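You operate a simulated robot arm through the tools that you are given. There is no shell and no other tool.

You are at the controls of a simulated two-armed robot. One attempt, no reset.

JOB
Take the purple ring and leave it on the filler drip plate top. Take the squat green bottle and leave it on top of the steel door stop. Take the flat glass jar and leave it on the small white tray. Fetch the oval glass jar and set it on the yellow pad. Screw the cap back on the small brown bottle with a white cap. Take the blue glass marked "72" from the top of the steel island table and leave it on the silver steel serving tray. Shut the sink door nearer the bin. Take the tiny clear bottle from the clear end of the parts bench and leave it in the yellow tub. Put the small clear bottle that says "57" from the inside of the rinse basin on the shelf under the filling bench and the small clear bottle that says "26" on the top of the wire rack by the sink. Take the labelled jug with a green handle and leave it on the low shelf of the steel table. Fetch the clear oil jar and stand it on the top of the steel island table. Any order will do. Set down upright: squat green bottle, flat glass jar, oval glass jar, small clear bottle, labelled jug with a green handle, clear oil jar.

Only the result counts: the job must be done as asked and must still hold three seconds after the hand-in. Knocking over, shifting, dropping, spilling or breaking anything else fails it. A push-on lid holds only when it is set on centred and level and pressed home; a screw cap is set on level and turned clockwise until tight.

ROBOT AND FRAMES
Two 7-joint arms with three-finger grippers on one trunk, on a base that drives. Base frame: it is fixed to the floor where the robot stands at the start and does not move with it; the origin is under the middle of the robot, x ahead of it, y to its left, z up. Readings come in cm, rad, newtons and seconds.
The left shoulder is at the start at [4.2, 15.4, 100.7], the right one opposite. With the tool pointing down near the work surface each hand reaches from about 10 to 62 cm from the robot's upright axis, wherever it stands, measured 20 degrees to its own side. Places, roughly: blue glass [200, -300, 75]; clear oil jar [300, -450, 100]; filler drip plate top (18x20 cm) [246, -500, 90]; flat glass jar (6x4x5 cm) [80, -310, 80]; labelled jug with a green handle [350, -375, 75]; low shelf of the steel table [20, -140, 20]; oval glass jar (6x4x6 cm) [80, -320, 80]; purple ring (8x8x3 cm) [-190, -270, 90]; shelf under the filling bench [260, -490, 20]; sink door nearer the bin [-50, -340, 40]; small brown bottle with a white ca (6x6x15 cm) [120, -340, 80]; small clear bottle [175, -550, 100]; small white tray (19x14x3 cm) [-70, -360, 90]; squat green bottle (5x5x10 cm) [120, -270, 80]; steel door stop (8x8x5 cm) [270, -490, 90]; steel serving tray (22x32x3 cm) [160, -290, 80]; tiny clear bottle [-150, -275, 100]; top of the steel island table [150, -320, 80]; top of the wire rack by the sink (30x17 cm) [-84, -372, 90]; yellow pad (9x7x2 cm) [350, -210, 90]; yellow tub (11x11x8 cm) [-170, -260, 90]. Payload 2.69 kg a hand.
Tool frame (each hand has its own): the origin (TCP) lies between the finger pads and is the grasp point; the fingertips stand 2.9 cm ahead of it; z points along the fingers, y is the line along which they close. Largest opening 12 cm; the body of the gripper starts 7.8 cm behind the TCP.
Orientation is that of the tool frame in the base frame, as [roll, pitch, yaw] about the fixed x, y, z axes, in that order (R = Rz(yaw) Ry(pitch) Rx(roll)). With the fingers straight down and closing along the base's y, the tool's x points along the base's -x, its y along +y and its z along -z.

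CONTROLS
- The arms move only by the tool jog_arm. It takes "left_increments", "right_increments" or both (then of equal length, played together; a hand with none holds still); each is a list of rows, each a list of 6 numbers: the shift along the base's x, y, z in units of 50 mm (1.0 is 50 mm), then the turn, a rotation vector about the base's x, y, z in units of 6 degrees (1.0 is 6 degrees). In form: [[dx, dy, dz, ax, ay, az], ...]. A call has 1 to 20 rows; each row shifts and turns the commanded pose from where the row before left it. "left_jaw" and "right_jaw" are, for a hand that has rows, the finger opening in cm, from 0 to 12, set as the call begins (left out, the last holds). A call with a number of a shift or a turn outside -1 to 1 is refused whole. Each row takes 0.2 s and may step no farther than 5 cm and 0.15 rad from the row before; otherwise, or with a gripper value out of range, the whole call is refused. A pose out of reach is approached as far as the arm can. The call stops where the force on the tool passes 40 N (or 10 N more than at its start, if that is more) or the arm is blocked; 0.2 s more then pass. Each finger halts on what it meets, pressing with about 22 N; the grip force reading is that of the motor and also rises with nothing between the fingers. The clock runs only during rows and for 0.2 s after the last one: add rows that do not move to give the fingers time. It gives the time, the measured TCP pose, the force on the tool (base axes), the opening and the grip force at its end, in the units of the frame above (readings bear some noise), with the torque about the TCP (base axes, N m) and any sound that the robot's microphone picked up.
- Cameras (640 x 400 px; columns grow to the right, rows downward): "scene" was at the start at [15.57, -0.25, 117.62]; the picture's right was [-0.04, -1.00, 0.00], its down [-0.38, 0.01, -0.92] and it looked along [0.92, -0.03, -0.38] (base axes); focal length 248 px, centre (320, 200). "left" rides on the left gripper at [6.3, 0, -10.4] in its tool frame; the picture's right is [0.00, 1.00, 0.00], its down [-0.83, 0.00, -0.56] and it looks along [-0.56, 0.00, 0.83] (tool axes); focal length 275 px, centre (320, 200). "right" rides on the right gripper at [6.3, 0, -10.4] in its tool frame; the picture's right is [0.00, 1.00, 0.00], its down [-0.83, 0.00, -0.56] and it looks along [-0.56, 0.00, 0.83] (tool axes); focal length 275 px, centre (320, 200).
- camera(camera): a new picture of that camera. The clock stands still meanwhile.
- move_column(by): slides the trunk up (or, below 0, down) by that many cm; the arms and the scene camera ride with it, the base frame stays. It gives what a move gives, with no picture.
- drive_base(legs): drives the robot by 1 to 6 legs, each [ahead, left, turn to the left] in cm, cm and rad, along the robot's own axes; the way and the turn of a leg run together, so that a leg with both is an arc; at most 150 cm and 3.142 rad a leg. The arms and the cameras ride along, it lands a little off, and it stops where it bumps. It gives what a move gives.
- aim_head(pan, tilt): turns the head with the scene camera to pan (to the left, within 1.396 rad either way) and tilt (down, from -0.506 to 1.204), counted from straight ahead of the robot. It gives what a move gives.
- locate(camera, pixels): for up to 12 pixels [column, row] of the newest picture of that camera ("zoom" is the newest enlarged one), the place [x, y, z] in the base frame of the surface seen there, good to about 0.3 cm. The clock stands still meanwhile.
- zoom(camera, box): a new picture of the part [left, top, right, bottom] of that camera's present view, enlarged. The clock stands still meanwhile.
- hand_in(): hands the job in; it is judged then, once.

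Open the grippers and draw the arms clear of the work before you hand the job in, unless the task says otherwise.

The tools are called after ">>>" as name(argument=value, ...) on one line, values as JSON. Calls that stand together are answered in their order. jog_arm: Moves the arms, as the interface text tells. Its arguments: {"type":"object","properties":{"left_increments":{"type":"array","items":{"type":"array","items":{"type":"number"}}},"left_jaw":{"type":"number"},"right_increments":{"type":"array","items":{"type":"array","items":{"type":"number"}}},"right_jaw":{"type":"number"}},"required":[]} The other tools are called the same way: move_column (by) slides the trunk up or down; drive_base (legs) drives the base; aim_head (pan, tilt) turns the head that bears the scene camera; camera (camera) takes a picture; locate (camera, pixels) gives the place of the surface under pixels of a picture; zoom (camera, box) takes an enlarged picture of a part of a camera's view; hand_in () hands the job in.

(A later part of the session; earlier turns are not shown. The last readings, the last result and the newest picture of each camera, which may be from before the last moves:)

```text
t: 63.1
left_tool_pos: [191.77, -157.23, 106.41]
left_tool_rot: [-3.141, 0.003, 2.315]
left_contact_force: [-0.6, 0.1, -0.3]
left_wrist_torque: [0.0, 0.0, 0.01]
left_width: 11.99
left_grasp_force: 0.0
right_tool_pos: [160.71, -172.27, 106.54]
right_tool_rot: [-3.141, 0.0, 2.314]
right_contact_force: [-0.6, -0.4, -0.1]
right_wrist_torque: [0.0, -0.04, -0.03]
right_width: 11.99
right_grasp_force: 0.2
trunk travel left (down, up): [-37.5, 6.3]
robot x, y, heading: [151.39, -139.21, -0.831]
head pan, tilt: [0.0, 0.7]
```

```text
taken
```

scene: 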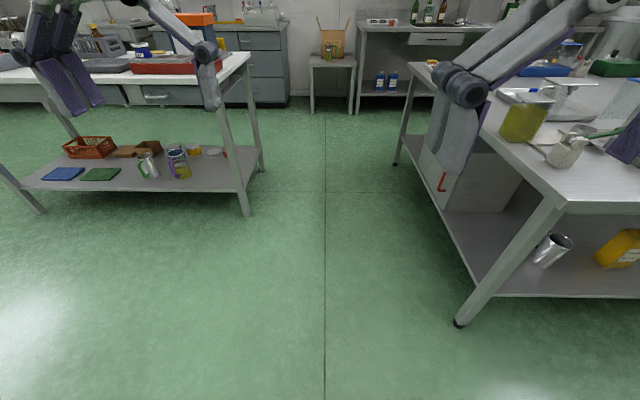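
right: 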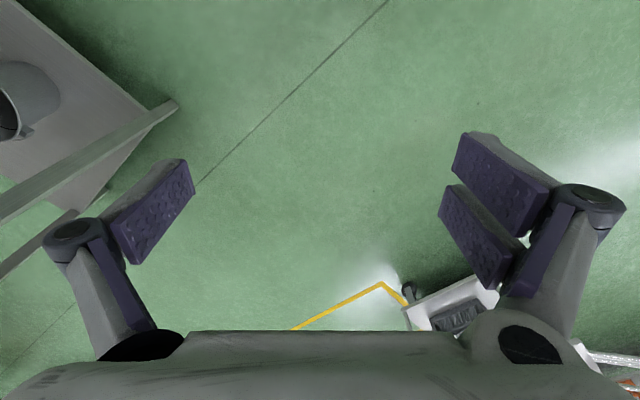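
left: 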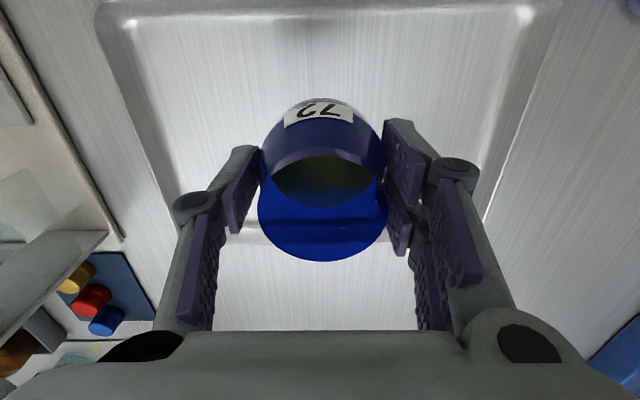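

Now I slide right along the island's side edge to face the jars.

>>> drive_base(legs=[[0, -95, 0]])

>>> camera(camera="scene")

```text
t: 70.8
left_tool_pos: [121.06, -222.24, 106.4]
left_tool_rot: [-3.141, 0.001, 2.32]
left_contact_force: [-0.1, 0.1, -0.3]
left_wrist_torque: [0.0, 0.02, -0.01]
left_width: 11.99
left_grasp_force: 0.0
right_tool_pos: [90.05, -237.56, 106.41]
right_tool_rot: [-3.14, -0.001, 2.319]
right_contact_force: [0.9, 0.0, -0.3]
right_wrist_torque: [0.02, -0.01, -0.01]
right_width: 12.0
right_grasp_force: 0.1
trunk travel left (down, up): [-37.5, 6.3]
robot x, y, heading: [80.53, -204.12, -0.819]
head pan, tilt: [0.0, 0.7]
```

```text
taken
```

scene: 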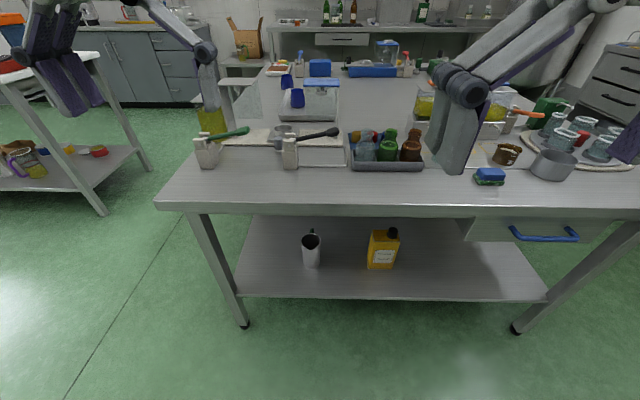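

I zoom on the bottle tray near (385,150) and the jars near (590,140).

>>> zoom(camera="scene", box=[330, 110, 470, 190])

>>> zoom(camera="scene", box=[480, 80, 640, 200])

>>> locate(camera="scene", pixels=[[388, 155], [388, 132], [365, 155], [410, 155], [560, 135], [545, 125], [600, 150], [585, 122], [155, 203], [350, 205], [552, 170], [590, 160]])

```text
4.57 times, centred on (400, 150) of scene
```

zoom: 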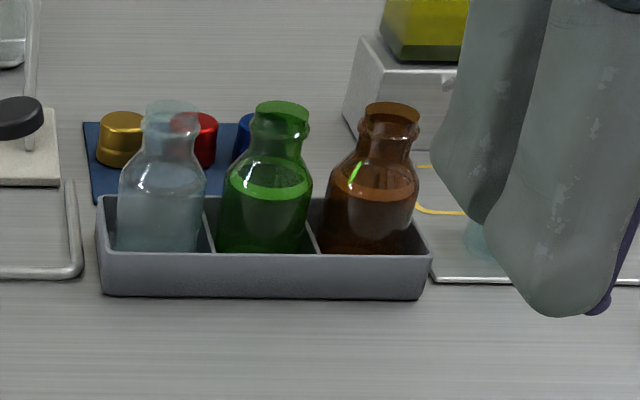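

```text
3.33 times, centred on (560, 140) of scene
```

zoom: 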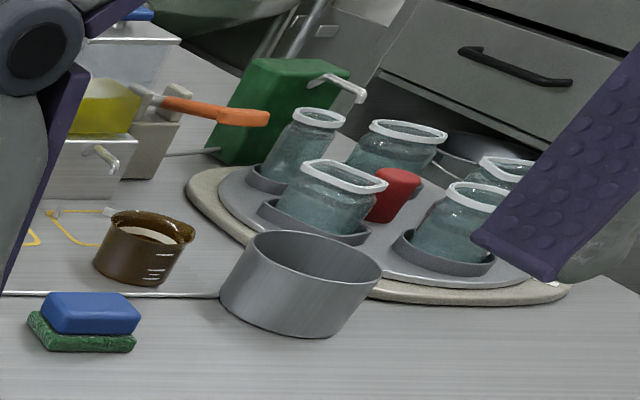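

```text
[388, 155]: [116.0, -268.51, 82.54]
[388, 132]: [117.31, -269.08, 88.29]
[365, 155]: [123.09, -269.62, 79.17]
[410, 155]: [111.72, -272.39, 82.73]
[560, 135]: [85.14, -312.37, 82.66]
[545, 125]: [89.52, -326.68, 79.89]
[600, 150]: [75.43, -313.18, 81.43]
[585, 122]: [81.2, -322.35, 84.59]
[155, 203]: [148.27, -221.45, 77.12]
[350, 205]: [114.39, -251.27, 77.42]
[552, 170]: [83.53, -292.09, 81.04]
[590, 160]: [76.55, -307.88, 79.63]
```

The squat green bottle stands in the middle of the tray (388,150); the jars are on a turntable near (590,140). I slide right for a better view of the jars.

>>> drive_base(legs=[[0, -60, 0]])

>>> aim_head(pan=0.0, tilt=0.75)

>>> camera(camera="scene")

```text
t: 76.0
left_tool_pos: [76.91, -263.33, 106.37]
left_tool_rot: [-3.141, 0.001, 2.331]
left_contact_force: [0.2, 0.0, -0.4]
left_wrist_torque: [0.01, -0.04, -0.01]
left_width: 11.99
left_grasp_force: 0.1
right_tool_pos: [46.03, -278.91, 106.47]
right_tool_rot: [-3.141, 0.001, 2.33]
right_contact_force: [0.8, 0.3, 0.7]
right_wrist_torque: [0.0, -0.01, 0.0]
right_width: 12.01
right_grasp_force: 0.2
trunk travel left (down, up): [-37.5, 6.3]
robot x, y, heading: [36.4, -246.19, -0.807]
head pan, tilt: [0.0, 0.7]
```

```text
t: 76.6
left_tool_pos: [76.85, -263.35, 106.38]
left_tool_rot: [3.141, 0.001, 2.331]
left_contact_force: [0.4, -0.3, -0.4]
left_wrist_torque: [0.01, 0.0, 0.03]
left_width: 12.01
left_grasp_force: 0.0
right_tool_pos: [46.25, -278.95, 106.58]
right_tool_rot: [-3.139, 0.0, 2.332]
right_contact_force: [-0.4, 0.3, 0.6]
right_wrist_torque: [0.04, 0.02, 0.01]
right_width: 12.0
right_grasp_force: 0.2
trunk travel left (down, up): [-37.5, 6.3]
robot x, y, heading: [36.62, -246.21, -0.807]
head pan, tilt: [0.0, 0.75]
```

```text
taken
```

scene: 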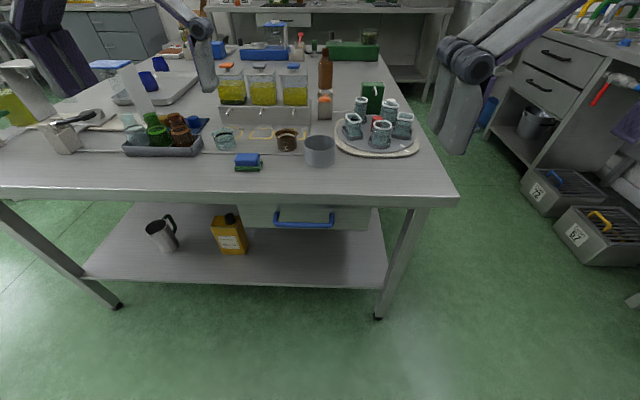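

The turntable is at (378,130). I zoom there.

>>> zoom(camera="scene", box=[300, 75, 440, 175])

>>> locate(camera="scene", pixels=[[353, 118], [353, 130], [381, 127], [381, 140], [403, 117], [403, 132], [389, 102], [361, 100], [381, 115], [455, 200], [325, 60], [386, 62]])

```text
4.00 times, centred on (370, 125) of scene
```

zoom: 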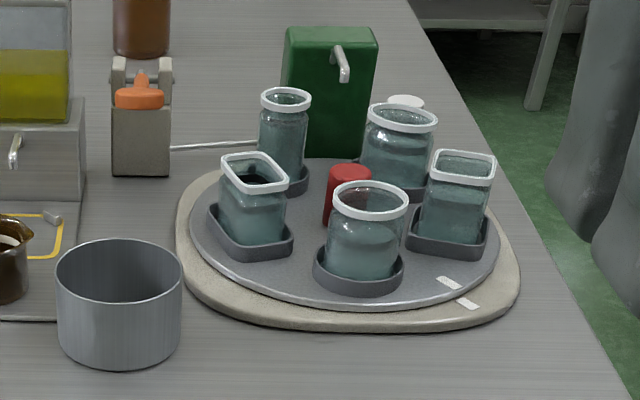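

```text
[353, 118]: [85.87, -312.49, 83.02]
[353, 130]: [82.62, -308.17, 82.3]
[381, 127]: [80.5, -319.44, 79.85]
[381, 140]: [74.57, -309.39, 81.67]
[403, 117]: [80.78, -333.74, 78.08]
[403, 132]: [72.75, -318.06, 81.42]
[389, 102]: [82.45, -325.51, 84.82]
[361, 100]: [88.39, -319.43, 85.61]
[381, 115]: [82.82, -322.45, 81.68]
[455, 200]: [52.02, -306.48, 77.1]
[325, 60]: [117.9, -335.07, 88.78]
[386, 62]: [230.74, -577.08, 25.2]
```

Five jars stand on the turntable. I correct the heading and go up to about 27 cm from the island's edge.

>>> drive_base(legs=[[0, 0, -0.04], [30, 0, 0]])

>>> camera(camera="scene")

>>> camera(camera="right")

```text
t: 79.0
left_tool_pos: [96.4, -287.56, 106.39]
left_tool_rot: [-3.14, 0.001, 2.295]
left_contact_force: [-0.6, -0.3, -0.3]
left_wrist_torque: [-0.02, 0.03, -0.02]
left_width: 11.98
left_grasp_force: 0.1
right_tool_pos: [65.05, -302.02, 106.46]
right_tool_rot: [3.14, 0.0, 2.296]
right_contact_force: [0.1, 0.0, -0.7]
right_wrist_torque: [0.02, 0.04, -0.03]
right_width: 11.99
right_grasp_force: 0.0
trunk travel left (down, up): [-37.5, 6.3]
robot x, y, heading: [56.06, -269.06, -0.847]
head pan, tilt: [0.0, 0.75]
```

```text
taken
```

scene: 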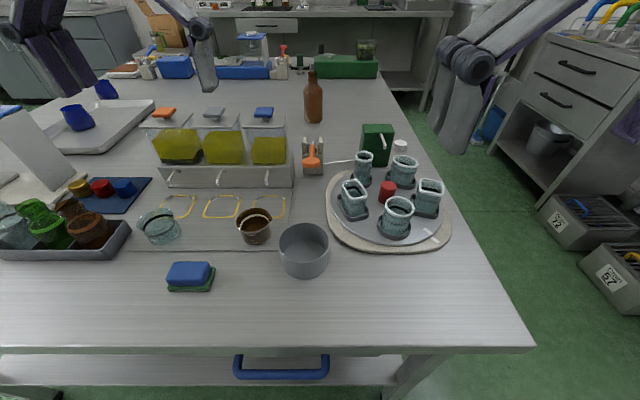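

```text
taken
```

right: 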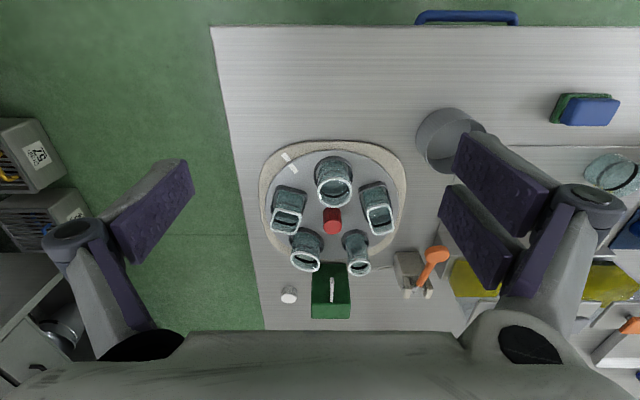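

The right camera looks down on the turntable at (332,205). I zoom in.

>>> zoom(camera="right", box=[250, 135, 410, 305])

>>> zoom(camera="scene", box=[310, 120, 470, 260])

```text
2.35 times, centred on (330, 220) of right
```

zoom: 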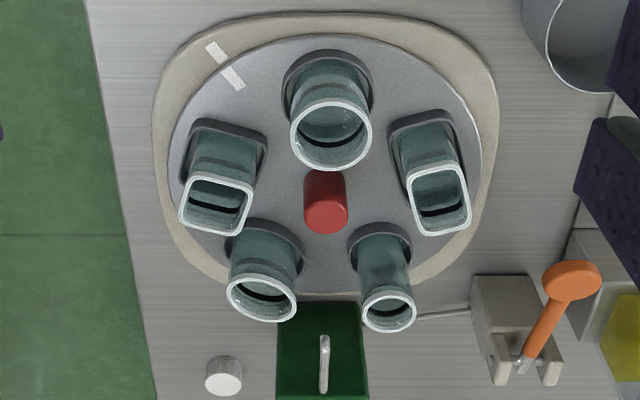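

```text
2.86 times, centred on (390, 190) of scene
```

zoom: 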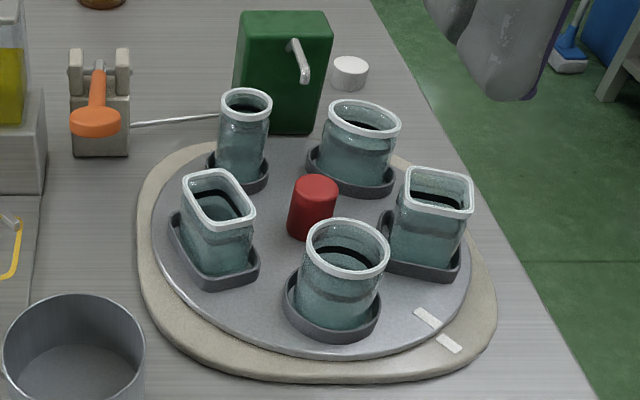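

I measure the rims of the two angular jars and of the oval one using the zoomed scene picture.

>>> locate(camera="zoom", pixels=[[184, 183], [216, 172], [252, 210], [216, 226], [408, 172], [468, 180], [470, 213], [402, 208], [323, 118], [398, 125], [362, 102], [358, 138]])

```text
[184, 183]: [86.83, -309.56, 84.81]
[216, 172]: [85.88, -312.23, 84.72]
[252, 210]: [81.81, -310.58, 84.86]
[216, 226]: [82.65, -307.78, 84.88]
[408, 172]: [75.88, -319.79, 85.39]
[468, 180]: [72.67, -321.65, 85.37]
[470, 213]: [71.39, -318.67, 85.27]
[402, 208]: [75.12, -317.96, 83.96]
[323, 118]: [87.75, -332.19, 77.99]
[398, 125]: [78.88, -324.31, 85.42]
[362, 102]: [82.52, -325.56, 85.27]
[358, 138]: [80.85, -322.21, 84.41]
```

The flat jar is the elongated one at (352,200) centred near (84.3,-310); the oval one is at the back right. I next look at the cap and the aisle to the sink before going round for the brown bottle.

>>> locate(camera="scene", pixels=[[400, 145], [313, 100], [532, 348], [580, 275], [540, 215], [610, 310], [500, 140], [550, 100], [390, 60], [640, 180]])

>>> locate(camera="right", pixels=[[289, 293], [262, 320], [213, 30], [45, 175], [90, 215], [60, 300]])

>>> aim_head(pan=-1.3, tilt=0.45)

>>> camera(camera="scene")

```text
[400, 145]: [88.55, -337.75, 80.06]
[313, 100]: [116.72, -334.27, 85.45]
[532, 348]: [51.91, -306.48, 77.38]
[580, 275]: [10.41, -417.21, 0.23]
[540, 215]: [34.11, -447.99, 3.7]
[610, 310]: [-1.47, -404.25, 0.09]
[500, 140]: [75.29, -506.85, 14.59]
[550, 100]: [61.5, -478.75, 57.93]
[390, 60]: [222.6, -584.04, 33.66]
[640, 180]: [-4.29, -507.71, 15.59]
```

```text
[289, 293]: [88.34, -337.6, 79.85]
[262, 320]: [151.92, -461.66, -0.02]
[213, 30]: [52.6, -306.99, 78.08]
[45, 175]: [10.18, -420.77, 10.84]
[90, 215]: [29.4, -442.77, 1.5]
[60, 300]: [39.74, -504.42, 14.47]
```

```text
t: 80.5
left_tool_pos: [96.37, -287.57, 106.46]
left_tool_rot: [3.141, 0.003, 2.296]
left_contact_force: [0.2, 0.0, -0.5]
left_wrist_torque: [0.0, -0.03, -0.01]
left_width: 11.99
left_grasp_force: 0.0
right_tool_pos: [65.01, -302.07, 106.54]
right_tool_rot: [3.141, 0.0, 2.295]
right_contact_force: [-0.4, 0.0, 1.1]
right_wrist_torque: [0.04, -0.01, -0.04]
right_width: 12.0
right_grasp_force: 0.0
trunk travel left (down, up): [-37.5, 6.3]
robot x, y, heading: [56.82, -268.76, -0.848]
head pan, tilt: [-1.3, 0.45]
```

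```text
taken
```

scene: 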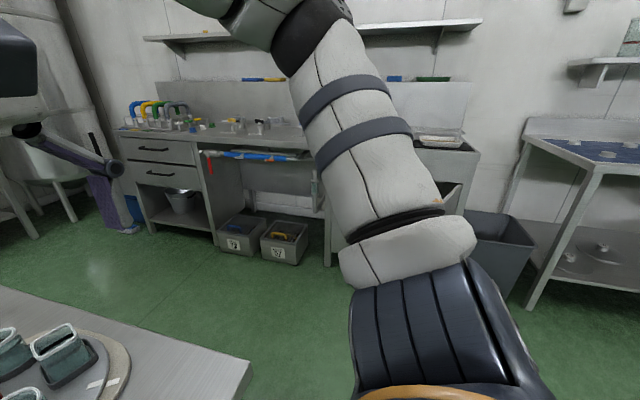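

Cap at (88.4,-337.7). The aisle to the sink is about 100 cm wide. I back off and drive round the corner to the island's far side, facing the brown bottle.

>>> drive_base(legs=[[-35, 0, 0], [0, -75, 0], [0, 0, 1.572]])

>>> aim_head(pan=0.0, tilt=0.6)

>>> camera(camera="scene")

```text
t: 92.4
left_tool_pos: [-5.41, -251.69, 106.49]
left_tool_rot: [3.141, 0.002, -2.387]
left_contact_force: [0.5, -0.2, 0.0]
left_wrist_torque: [0.0, 0.02, -0.02]
left_width: 12.02
left_grasp_force: 0.1
right_tool_pos: [9.89, -282.46, 106.47]
right_tool_rot: [-3.141, 0.0, -2.385]
right_contact_force: [0.3, 0.3, -0.1]
right_wrist_torque: [0.02, -0.01, 0.01]
right_width: 12.01
right_grasp_force: 0.0
trunk travel left (down, up): [-37.5, 6.3]
robot x, y, heading: [-22.83, -292.23, 0.754]
head pan, tilt: [-1.3, 0.45]
```

```text
t: 93.9
left_tool_pos: [-5.51, -251.73, 106.39]
left_tool_rot: [3.141, 0.002, -2.386]
left_contact_force: [0.0, -0.5, 0.6]
left_wrist_torque: [0.03, -0.03, 0.01]
left_width: 12.0
left_grasp_force: 0.1
right_tool_pos: [10.07, -282.61, 106.42]
right_tool_rot: [-3.141, 0.0, -2.387]
right_contact_force: [0.2, 0.0, 1.1]
right_wrist_torque: [-0.02, -0.03, -0.03]
right_width: 12.03
right_grasp_force: 0.1
trunk travel left (down, up): [-37.5, 6.3]
robot x, y, heading: [-22.95, -292.24, 0.756]
head pan, tilt: [0.0, 0.6]
```

```text
taken
```

scene: 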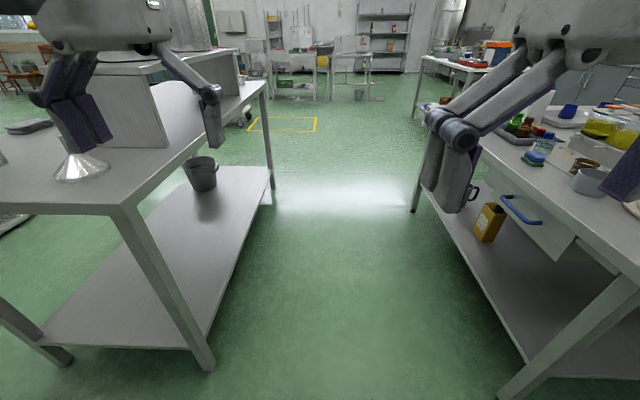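

I'm in the lane between steel table and island. I correct the heading and slide right along the island's far edge.

>>> drive_base(legs=[[0, 0, -0.03], [0, -108, 0]])

>>> camera(camera="scene")

```text
t: 102.9
left_tool_pos: [67.81, -333.35, 106.32]
left_tool_rot: [-3.141, 0.002, -2.415]
left_contact_force: [-0.6, -0.3, -0.1]
left_wrist_torque: [0.0, 0.0, -0.01]
left_width: 12.0
left_grasp_force: 0.0
right_tool_pos: [82.4, -364.57, 106.44]
right_tool_rot: [-3.141, 0.0, -2.411]
right_contact_force: [-1.1, 0.3, 0.6]
right_wrist_torque: [0.0, 0.01, -0.02]
right_width: 11.99
right_grasp_force: 0.0
trunk travel left (down, up): [-37.5, 6.3]
robot x, y, heading: [48.99, -373.69, 0.73]
head pan, tilt: [0.0, 0.6]
```

```text
taken
```

scene: 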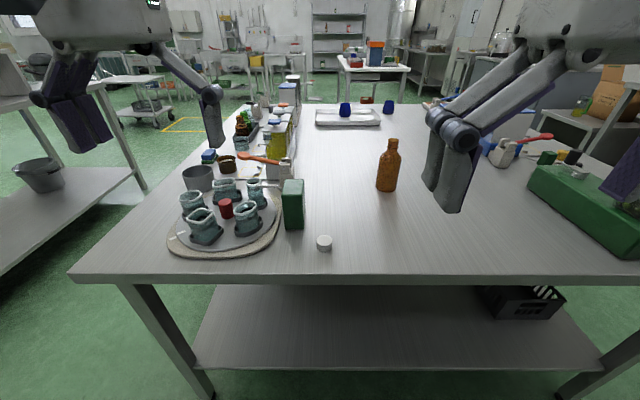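

Bottle at (388,165), cap at (324,243). I drive 22 cm nearer.

>>> drive_base(legs=[[22, 0, 0]])

>>> aim_head(pan=0.0, tilt=0.8)

>>> camera(camera="scene")

>>> camera(camera="right")

>>> camera(camera="left")

```text
t: 104.6
left_tool_pos: [84.57, -318.63, 106.37]
left_tool_rot: [-3.141, 0.002, -2.413]
left_contact_force: [-0.1, 0.0, -0.9]
left_wrist_torque: [0.01, 0.03, -0.03]
left_width: 11.98
left_grasp_force: 0.0
right_tool_pos: [99.08, -349.77, 106.47]
right_tool_rot: [3.141, -0.001, -2.414]
right_contact_force: [0.2, 1.2, 0.2]
right_wrist_torque: [-0.03, 0.04, -0.02]
right_width: 12.01
right_grasp_force: 0.1
trunk travel left (down, up): [-37.5, 6.3]
robot x, y, heading: [66.26, -358.65, 0.731]
head pan, tilt: [0.0, 0.6]
```

```text
t: 105.3
left_tool_pos: [84.49, -318.58, 106.48]
left_tool_rot: [-3.141, 0.001, -2.413]
left_contact_force: [0.3, -0.1, -0.8]
left_wrist_torque: [0.02, -0.02, -0.01]
left_width: 11.98
left_grasp_force: 0.1
right_tool_pos: [99.1, -349.78, 106.5]
right_tool_rot: [3.142, -0.001, -2.413]
right_contact_force: [0.2, -0.7, -0.1]
right_wrist_torque: [-0.02, 0.05, 0.01]
right_width: 12.03
right_grasp_force: 0.1
trunk travel left (down, up): [-37.5, 6.3]
robot x, y, heading: [65.65, -358.82, 0.724]
head pan, tilt: [0.0, 0.799]
```

```text
taken
```

scene: 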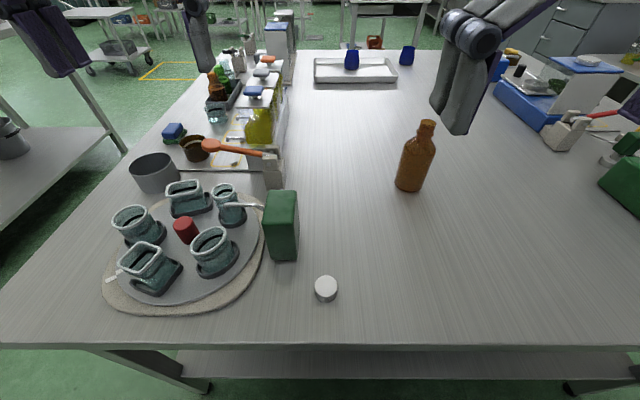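

```text
taken
```

right: 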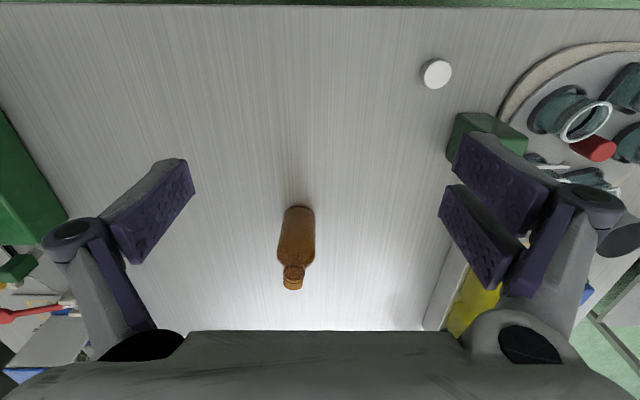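

```text
taken
```

left: 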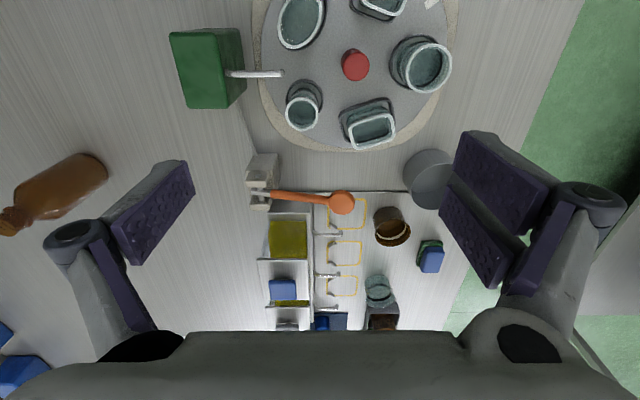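

I zoom on the bottle and the cap to measure them.

>>> zoom(camera="scene", box=[290, 100, 470, 320])

>>> locate(camera="scene", pixels=[[326, 283], [326, 278], [315, 286], [338, 286], [326, 297], [427, 124], [419, 132], [436, 130], [400, 165], [430, 175], [412, 180], [413, 188]])

```text
1.82 times, centred on (380, 210) of scene
```

zoom: 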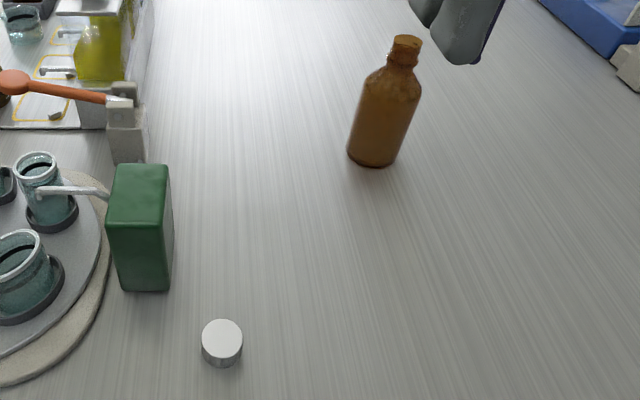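

```text
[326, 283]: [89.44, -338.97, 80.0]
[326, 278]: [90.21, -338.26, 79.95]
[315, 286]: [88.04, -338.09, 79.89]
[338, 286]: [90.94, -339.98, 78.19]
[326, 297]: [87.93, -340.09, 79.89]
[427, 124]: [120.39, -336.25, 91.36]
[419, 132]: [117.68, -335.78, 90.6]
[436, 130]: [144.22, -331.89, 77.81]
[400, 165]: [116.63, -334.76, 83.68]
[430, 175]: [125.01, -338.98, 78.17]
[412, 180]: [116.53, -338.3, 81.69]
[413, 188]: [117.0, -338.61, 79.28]
```

Cap centre ~(89.0,-339.2), top z 80; bottle neck top z~91.4 at ~(119,-336). I shift the robot right 13 cm and 3 cm closer so both hands can reach the bottle.

>>> drive_base(legs=[[0, -13, 0], [3, 0, 0]])

>>> camera(camera="left")

>>> camera(camera="right")

```text
t: 107.4
left_tool_pos: [95.3, -326.21, 106.45]
left_tool_rot: [3.141, 0.0, -2.413]
left_contact_force: [0.0, -0.3, 0.1]
left_wrist_torque: [-0.04, 0.07, -0.03]
left_width: 12.0
left_grasp_force: 0.0
right_tool_pos: [110.03, -357.42, 106.42]
right_tool_rot: [3.141, 0.002, -2.412]
right_contact_force: [0.5, 0.8, -0.2]
right_wrist_torque: [-0.06, 0.0, 0.0]
right_width: 12.0
right_grasp_force: 0.1
trunk travel left (down, up): [-37.5, 6.3]
robot x, y, heading: [76.69, -366.32, 0.733]
head pan, tilt: [0.0, 0.799]
```

```text
taken
```

left: 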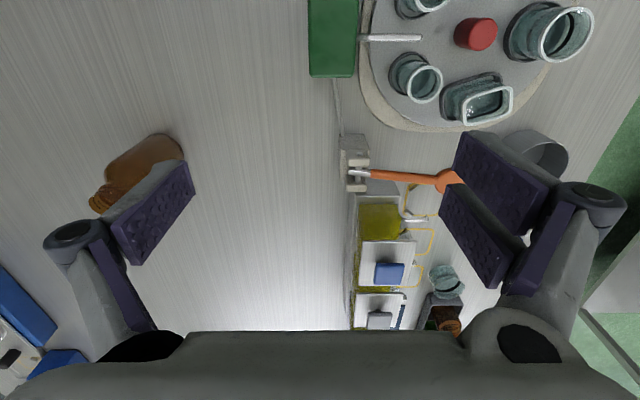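

```text
taken
```

right: 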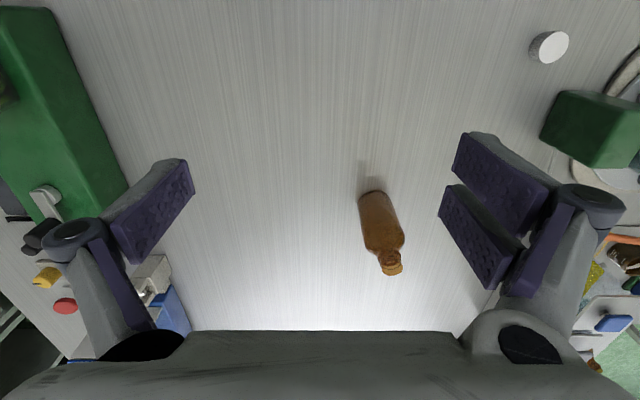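

I bring the left hand over the cap at z 91 with the jaws at 6 cm.

>>> jog_arm(left_increments=[[-0.42, -0.867, 0, 0, 0, 0], [-0.42, -0.867, 0, 0, 0, 0], [-0.42, -0.867, 0, 0, 0, 0], [0, 0, -1, 0, 0, 0], [0, 0, -1, 0, 0, 0], [0, 0, -1, 0, 0, 0], [0, 0, 0, 0, 0, 0]], left_jaw=6)

>>> camera(camera="left")

```text
t: 109.0
left_tool_pos: [88.72, -339.62, 91.41]
left_tool_rot: [3.141, 0.003, -2.411]
left_contact_force: [-0.6, 0.2, 0.5]
left_wrist_torque: [-0.01, 0.01, -0.01]
left_width: 6.0
left_grasp_force: 0.1
right_tool_pos: [109.8, -357.42, 106.54]
right_tool_rot: [3.14, 0.004, -2.412]
right_contact_force: [0.2, 0.4, -0.8]
right_wrist_torque: [-0.02, 0.01, -0.02]
right_width: 12.04
right_grasp_force: 0.1
trunk travel left (down, up): [-37.5, 6.3]
robot x, y, heading: [76.76, -366.33, 0.729]
head pan, tilt: [0.0, 0.799]
```

```text
taken
```

left: 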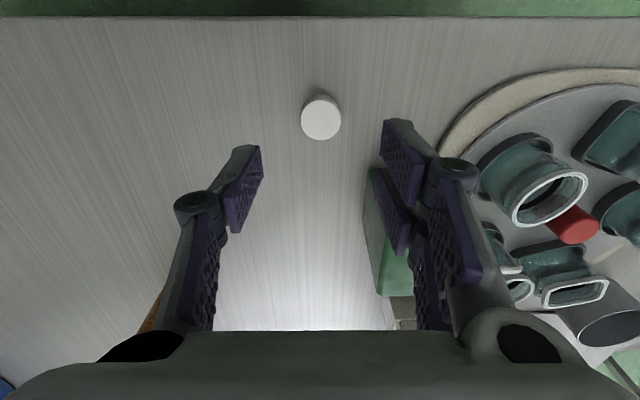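

I locate the cap precisely at (321,118), plus the corner of the green box.

>>> locate(camera="left", pixels=[[321, 118], [302, 118], [340, 118], [321, 100], [321, 137], [380, 240], [368, 200], [400, 285], [395, 255]])

>>> zoom(camera="left", box=[220, 60, 460, 330])

```text
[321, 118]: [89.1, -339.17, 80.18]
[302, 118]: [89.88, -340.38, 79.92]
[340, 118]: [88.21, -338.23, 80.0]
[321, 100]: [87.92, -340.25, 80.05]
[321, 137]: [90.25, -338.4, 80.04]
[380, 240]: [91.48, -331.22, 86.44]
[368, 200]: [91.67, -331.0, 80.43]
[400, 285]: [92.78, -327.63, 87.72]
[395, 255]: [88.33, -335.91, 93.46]
```

```text
1.48 times, centred on (340, 195) of left
```

zoom: 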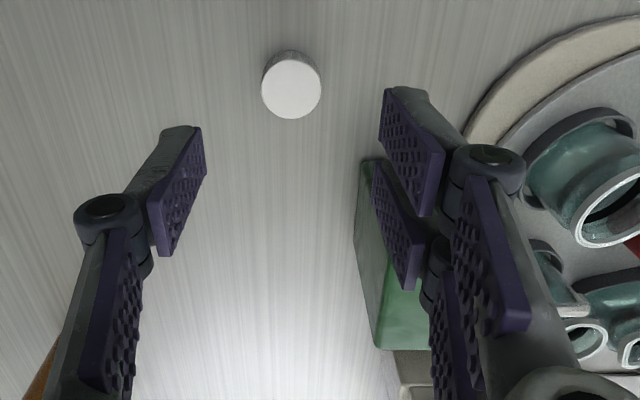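

Cap centre (89.05,-339.3), radius ~1.5. I centre and descend to z 81.4, tips just above the table.

>>> jog_arm(left_increments=[[0.066, 0.064, -0.9, 0, 0, 0], [0, 0, -0.8, 0, 0, 0], [0, 0, -0.3, 0, 0, 0], [0, 0, 0, 0, 0, 0]])

>>> camera(camera="left")

```text
t: 110.0
left_tool_pos: [89.29, -339.05, 81.39]
left_tool_rot: [-3.141, 0.002, -2.411]
left_contact_force: [0.1, -0.1, -0.7]
left_wrist_torque: [0.02, 0.01, 0.01]
left_width: 6.01
left_grasp_force: 0.1
right_tool_pos: [109.97, -357.39, 106.5]
right_tool_rot: [-3.141, 0.003, -2.414]
right_contact_force: [-0.1, 0.3, 0.3]
right_wrist_torque: [-0.01, 0.01, -0.02]
right_width: 12.0
right_grasp_force: 0.0
trunk travel left (down, up): [-37.5, 6.3]
robot x, y, heading: [76.43, -366.33, 0.732]
head pan, tilt: [0.0, 0.799]
```

```text
taken
```

left: 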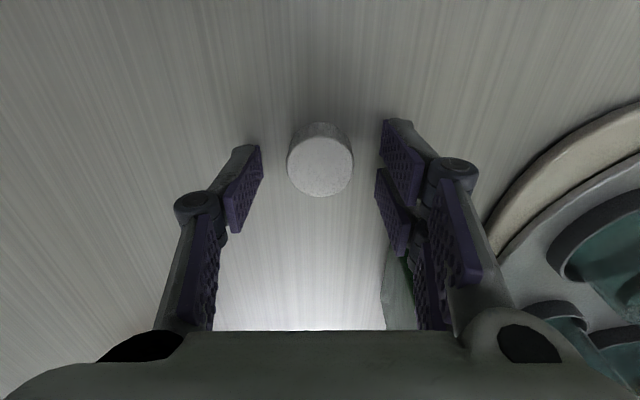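

Well between the fingers; I shift 0.3 cm toward the robot and close.

>>> jog_arm(left_increments=[[-0.045, -0.04, 0, 0, 0, 0], [0, 0, 0, 0, 0, 0]])

>>> jog_arm(left_increments=[[0, 0, 0, 0, 0, 0], [0, 0, 0, 0, 0, 0], [0, 0, 0, 0, 0, 0]], left_jaw=1.5)

>>> camera(camera="left")

```text
t: 110.6
left_tool_pos: [89.24, -339.14, 81.4]
left_tool_rot: [3.141, 0.002, -2.413]
left_contact_force: [1.0, 0.8, 0.2]
left_wrist_torque: [-0.02, -0.01, -0.02]
left_width: 5.99
left_grasp_force: 0.0
right_tool_pos: [109.82, -357.47, 106.48]
right_tool_rot: [-3.14, 0.001, -2.41]
right_contact_force: [-0.5, 0.2, 0.9]
right_wrist_torque: [0.02, -0.03, -0.04]
right_width: 12.01
right_grasp_force: 0.0
trunk travel left (down, up): [-37.5, 6.3]
robot x, y, heading: [76.65, -366.56, 0.726]
head pan, tilt: [0.0, 0.799]
```

```text
t: 111.4
left_tool_pos: [89.17, -339.12, 81.43]
left_tool_rot: [3.141, 0.003, -2.412]
left_contact_force: [0.3, -0.5, 0.2]
left_wrist_torque: [-0.03, 0.04, 0.03]
left_width: 3.1
left_grasp_force: 21.9
right_tool_pos: [109.81, -357.45, 106.35]
right_tool_rot: [-3.141, 0.001, -2.412]
right_contact_force: [-0.5, -0.5, 0.1]
right_wrist_torque: [-0.01, -0.01, 0.02]
right_width: 11.99
right_grasp_force: 0.0
trunk travel left (down, up): [-37.5, 6.3]
robot x, y, heading: [76.73, -366.51, 0.732]
head pan, tilt: [0.0, 0.799]
```

```text
taken
```

left: 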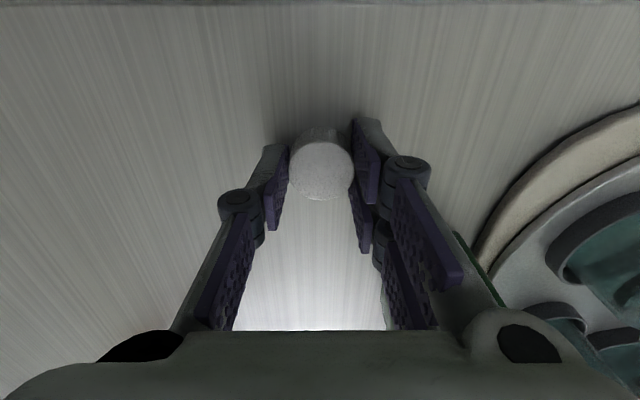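

Cap held (3.1 cm). I lift it to z 103 and locate the bottle with the right camera.

>>> jog_arm(left_increments=[[0, 0, 0.4, 0, 0, 0], [0, 0, 1, 0, 0, 0], [0, 0, 1, 0, 0, 0], [0, 0, 1, 0, 0, 0], [0, 0, 1, 0, 0, 0], [0, 0, 0, 0, 0, 0]])

>>> camera(camera="left")

>>> zoom(camera="right", box=[330, 170, 440, 300])

>>> camera(camera="scene")

```text
t: 112.8
left_tool_pos: [89.05, -339.06, 103.47]
left_tool_rot: [-3.141, 0.002, -2.41]
left_contact_force: [0.3, -0.3, -1.0]
left_wrist_torque: [0.03, 0.0, 0.03]
left_width: 3.12
left_grasp_force: 22.5
right_tool_pos: [109.83, -357.48, 106.56]
right_tool_rot: [-3.142, 0.001, -2.411]
right_contact_force: [-0.6, 0.0, -0.7]
right_wrist_torque: [0.0, 0.0, 0.02]
right_width: 11.99
right_grasp_force: 0.0
trunk travel left (down, up): [-37.5, 6.3]
robot x, y, heading: [76.93, -366.27, 0.73]
head pan, tilt: [0.0, 0.799]
```

```text
taken
```

left: 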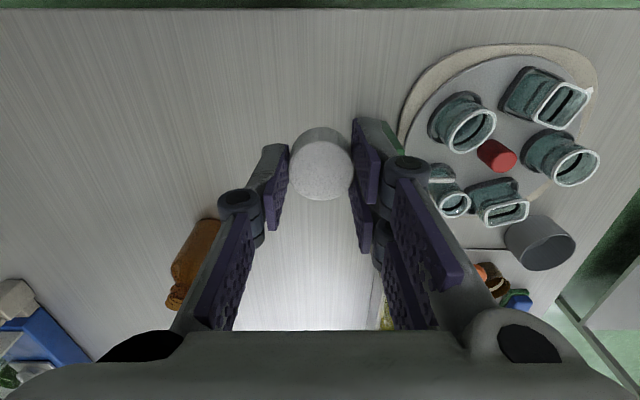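

```text
3.08 times, centred on (385, 235) of right
```

zoom: 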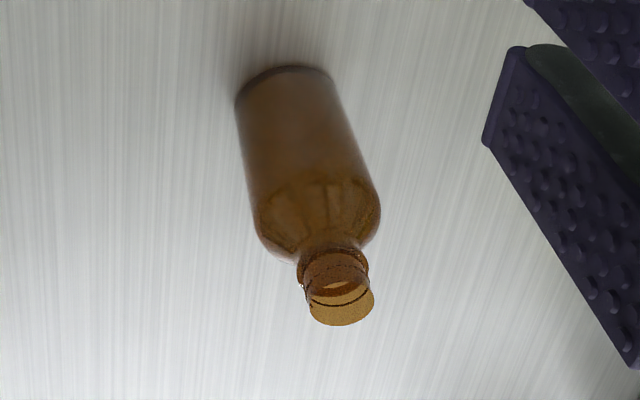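

```text
taken
```

scene: 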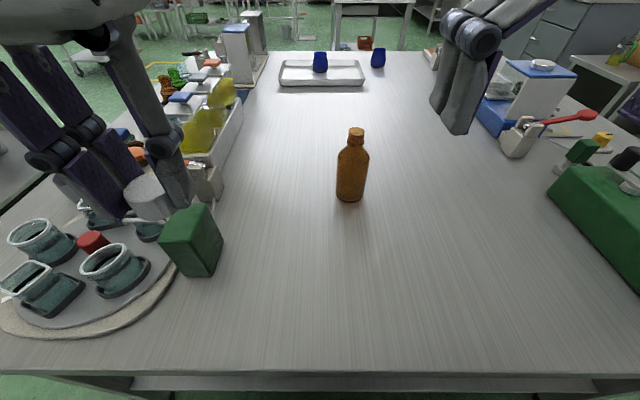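

I locate the neck rim and body sides on this zoomed picture.

>>> locate(camera="zoom", pixels=[[342, 323], [310, 305], [374, 298], [342, 300], [318, 215], [285, 140], [280, 75], [240, 110], [335, 85]])

>>> locate(camera="scene", pixels=[[356, 131], [348, 137], [364, 136], [356, 142], [350, 180], [338, 180], [365, 180], [349, 200]])

```text
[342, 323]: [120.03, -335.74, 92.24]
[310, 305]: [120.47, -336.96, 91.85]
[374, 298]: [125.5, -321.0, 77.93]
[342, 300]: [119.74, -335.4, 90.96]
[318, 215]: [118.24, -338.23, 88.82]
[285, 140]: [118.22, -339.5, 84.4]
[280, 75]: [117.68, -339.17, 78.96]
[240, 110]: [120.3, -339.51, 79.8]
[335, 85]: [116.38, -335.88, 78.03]
```

```text
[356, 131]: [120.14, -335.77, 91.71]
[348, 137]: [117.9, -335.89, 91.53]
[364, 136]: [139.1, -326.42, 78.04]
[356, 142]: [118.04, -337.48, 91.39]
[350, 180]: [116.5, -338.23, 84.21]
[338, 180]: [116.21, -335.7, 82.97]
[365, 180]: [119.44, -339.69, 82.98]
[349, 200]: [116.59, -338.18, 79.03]
```

Bottle centre ~(119.05,-336.6), neck top z~91.8. I tilt the right hand 55° forward while moving it behind the bottle at z 97.

>>> jog_arm(right_increments=[[0.046, 0.356, -0.238, 0.764, -0.854, 0], [0.046, 0.356, -0.238, 0.764, -0.854, 0], [0.046, 0.356, -0.238, 0.764, -0.854, 0], [0.046, 0.356, -0.238, 0.764, -0.854, 0], [0.046, 0.356, -0.238, 0.764, -0.854, 0], [0.046, 0.356, -0.238, 0.764, -0.854, 0], [0.046, 0.356, -0.238, 0.764, -0.854, 0], [0.046, 0.356, -0.238, 0.764, -0.854, 0], [0, 0, 0, 0, 0, 0]], right_jaw=10)

>>> camera(camera="right")

>>> camera(camera="scene")

```text
t: 114.8
left_tool_pos: [89.17, -339.0, 103.33]
left_tool_rot: [3.141, 0.001, -2.412]
left_contact_force: [-0.7, -0.7, -0.1]
left_wrist_torque: [0.01, 0.01, 0.0]
left_width: 3.11
left_grasp_force: 22.0
right_tool_pos: [111.82, -343.07, 96.97]
right_tool_rot: [-3.141, 0.962, -2.411]
right_contact_force: [-0.2, 0.5, 0.2]
right_wrist_torque: [0.02, 0.01, 0.01]
right_width: 10.02
right_grasp_force: 0.1
trunk travel left (down, up): [-37.5, 6.3]
robot x, y, heading: [76.49, -366.39, 0.731]
head pan, tilt: [0.0, 0.799]
```

```text
taken
```

right: 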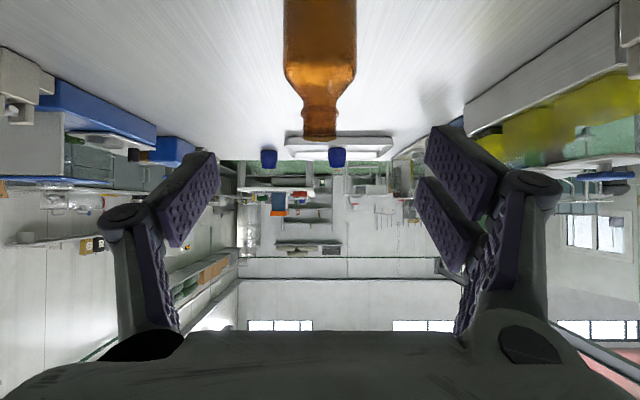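

```text
taken
```

scene: 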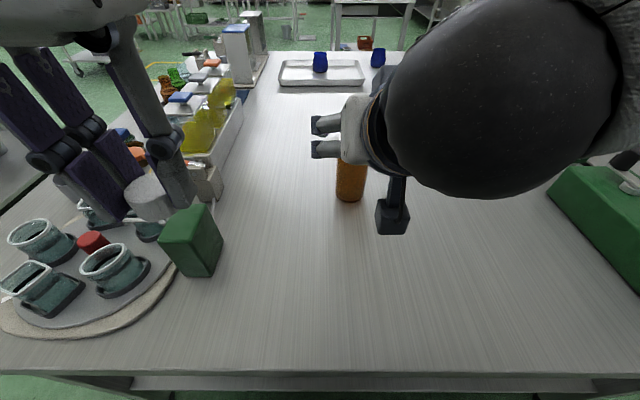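

Bottle is centred in the right camera. I lower to z 91 and advance 8 cm along the tool axis, then check.

>>> jog_arm(right_increments=[[0, 0, -0.61, 0, 0, 0], [0, 0, -0.61, 0, 0, 0], [0.3, 0.27, -0.29, 0, 0, 0], [0.3, 0.27, -0.29, 0, 0, 0], [0.3, 0.27, -0.29, 0, 0, 0], [0, 0, 0, 0, 0, 0]])

>>> camera(camera="right")

>>> camera(camera="scene")

```text
t: 116.2
left_tool_pos: [89.11, -339.05, 103.38]
left_tool_rot: [3.141, 0.002, -2.411]
left_contact_force: [-0.1, 0.5, -0.1]
left_wrist_torque: [0.05, -0.03, -0.02]
left_width: 3.11
left_grasp_force: 22.0
right_tool_pos: [116.29, -339.1, 86.55]
right_tool_rot: [3.141, 0.959, -2.41]
right_contact_force: [-0.4, 0.7, 0.2]
right_wrist_torque: [0.0, -0.02, 0.04]
right_width: 10.01
right_grasp_force: 0.2
trunk travel left (down, up): [-37.5, 6.3]
robot x, y, heading: [76.48, -366.64, 0.725]
head pan, tilt: [0.0, 0.799]
```

```text
taken
```

right: 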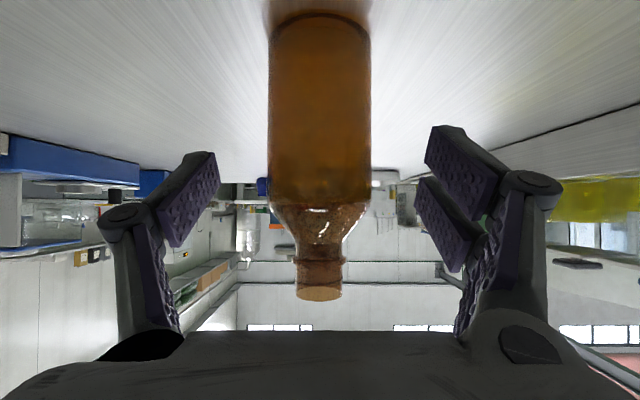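

```text
taken
```

scene: 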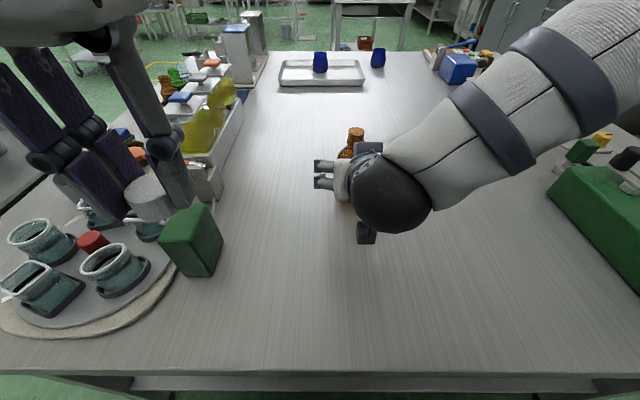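

Aligned. I advance the last 4.5 cm and close the right hand on the bottle's body.

>>> jog_arm(right_increments=[[0.27, 0.245, -0.25, 0, 0, 0], [0.27, 0.245, -0.25, 0, 0, 0], [0, 0, 0, 0, 0, 0]])

>>> jog_arm(right_increments=[[0, 0, 0, 0, 0, 0], [0, 0, 0, 0, 0, 0], [0, 0, 0, 0, 0, 0], [0, 0, 0, 0, 0, 0]], right_jaw=4.5)

>>> camera(camera="right")

>>> camera(camera="scene")

```text
t: 117.0
left_tool_pos: [89.08, -339.0, 103.48]
left_tool_rot: [-3.141, 0.002, -2.41]
left_contact_force: [0.7, 0.6, -0.2]
left_wrist_torque: [0.02, -0.02, 0.03]
left_width: 3.07
left_grasp_force: 21.8
right_tool_pos: [118.91, -336.63, 84.14]
right_tool_rot: [-3.141, 0.962, -2.413]
right_contact_force: [0.3, 0.7, 0.5]
right_wrist_torque: [0.05, 0.0, -0.01]
right_width: 9.99
right_grasp_force: 0.0
trunk travel left (down, up): [-37.5, 6.3]
robot x, y, heading: [76.83, -366.09, 0.731]
head pan, tilt: [0.0, 0.799]
```

```text
t: 118.0
left_tool_pos: [89.19, -339.04, 103.38]
left_tool_rot: [-3.141, 0.001, -2.411]
left_contact_force: [0.0, -0.1, 0.2]
left_wrist_torque: [-0.04, 0.02, 0.02]
left_width: 3.11
left_grasp_force: 21.7
right_tool_pos: [118.99, -336.79, 84.0]
right_tool_rot: [3.14, 0.96, -2.413]
right_contact_force: [0.1, -0.3, -0.1]
right_wrist_torque: [0.13, 0.03, -0.05]
right_width: 5.77
right_grasp_force: 22.0
trunk travel left (down, up): [-37.5, 6.3]
robot x, y, heading: [76.6, -366.4, 0.732]
head pan, tilt: [0.0, 0.799]
```

```text
taken
```

right: 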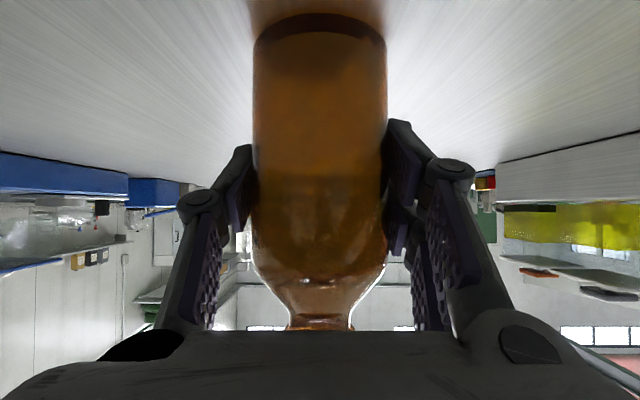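

```text
taken
```

scene: 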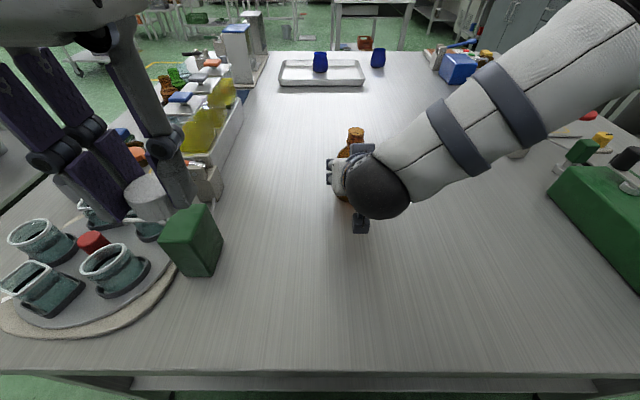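

Held (5.8 cm). I zoom on the neck around (356,135) to find its rim exactly.

>>> zoom(camera="scene", box=[325, 115, 390, 165])

```text
8.00 times, centred on (358, 140) of scene
```

zoom: 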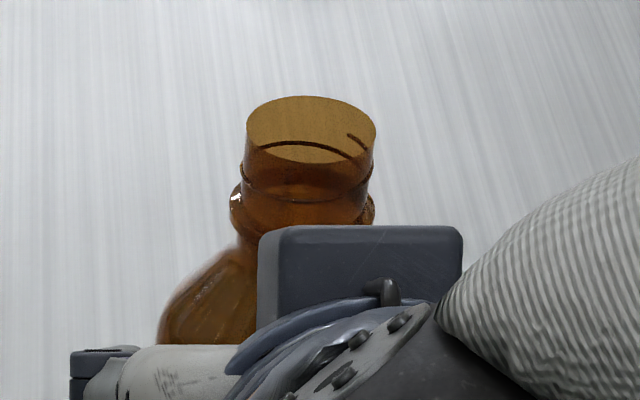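

I locate the rim points and the dark block of the right hand beside the neck.

>>> locate(camera="zoom", pixels=[[248, 132], [375, 136], [310, 98], [308, 166], [300, 130], [340, 150], [270, 228], [360, 228], [455, 228], [360, 290], [235, 200], [370, 205]])

```text
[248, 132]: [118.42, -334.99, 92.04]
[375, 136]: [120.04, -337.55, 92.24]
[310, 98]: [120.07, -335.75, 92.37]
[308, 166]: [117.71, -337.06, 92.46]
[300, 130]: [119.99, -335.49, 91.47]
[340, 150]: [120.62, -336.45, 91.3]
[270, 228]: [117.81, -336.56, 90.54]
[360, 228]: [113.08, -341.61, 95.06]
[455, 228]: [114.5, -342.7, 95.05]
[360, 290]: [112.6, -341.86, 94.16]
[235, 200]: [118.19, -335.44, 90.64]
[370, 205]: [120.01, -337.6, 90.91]
```

Rim centre (119.05,-336.4), top z 92.3. I carry the cap over it at z 103 while turning the left hand 84° counter-clockwise to have room for screwing.

>>> jog_arm(left_increments=[[0.7, 0.06, 0, 0, 0, 1], [0.7, 0.06, 0, 0, 0, 1], [0.7, 0.06, 0, 0, 0, 1], [0.7, 0.06, 0, 0, 0, 1], [0.7, 0.06, 0, 0, 0, 1], [0.7, 0.06, 0, 0, 0, 1], [0.7, 0.06, 0, 0, 0, 1], [0.7, 0.06, 0, 0, 0, 1], [0.39, 0.04, 0, 0, 0, 1], [0, 0, 0, 0, 0, 1], [0, 0, 0, 0, 0, 1], [0, 0, 0, 0, 0, 1], [0, 0, 0, 0, 0, 1], [0, 0, 0, 0, 0, 1], [0, 0, 0, 0, 0, 0]])

>>> camera(camera="left")

>>> camera(camera="scene")

```text
t: 121.2
left_tool_pos: [113.76, -338.25, 102.57]
left_tool_rot: [3.141, -0.004, -0.941]
left_contact_force: [-0.5, 0.3, 0.4]
left_wrist_torque: [0.01, -0.01, -0.01]
left_width: 3.12
left_grasp_force: 21.7
left hand out of reach, approached as far as the arm can: row 8, 9
right_tool_pos: [119.07, -336.81, 84.02]
right_tool_rot: [3.141, 0.959, -2.411]
right_contact_force: [-1.8, -0.3, 2.7]
right_wrist_torque: [0.14, 0.2, 0.06]
right_width: 5.79
right_grasp_force: 22.1
trunk travel left (down, up): [-37.5, 6.3]
robot x, y, heading: [76.77, -366.26, 0.729]
head pan, tilt: [0.0, 0.799]
```

```text
taken
```

left: 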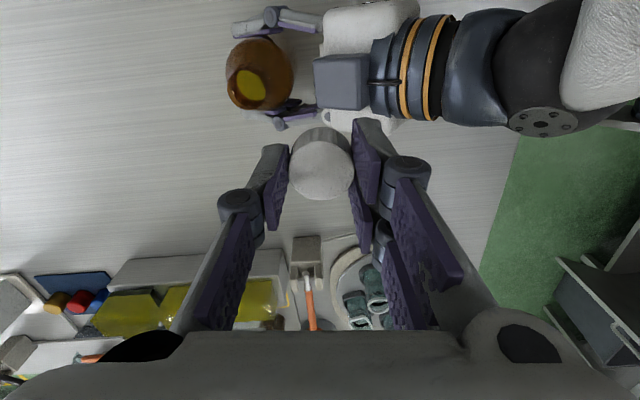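

```text
taken
```

scene: 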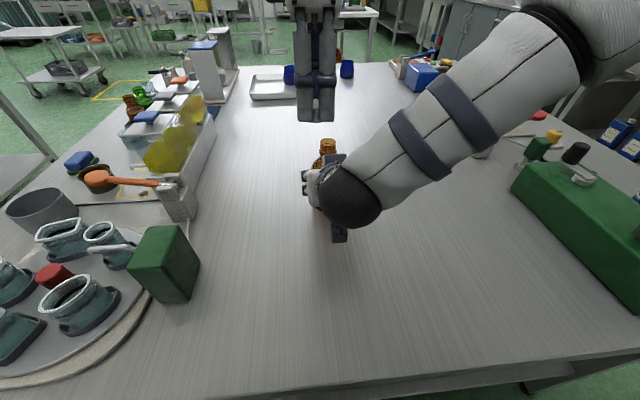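

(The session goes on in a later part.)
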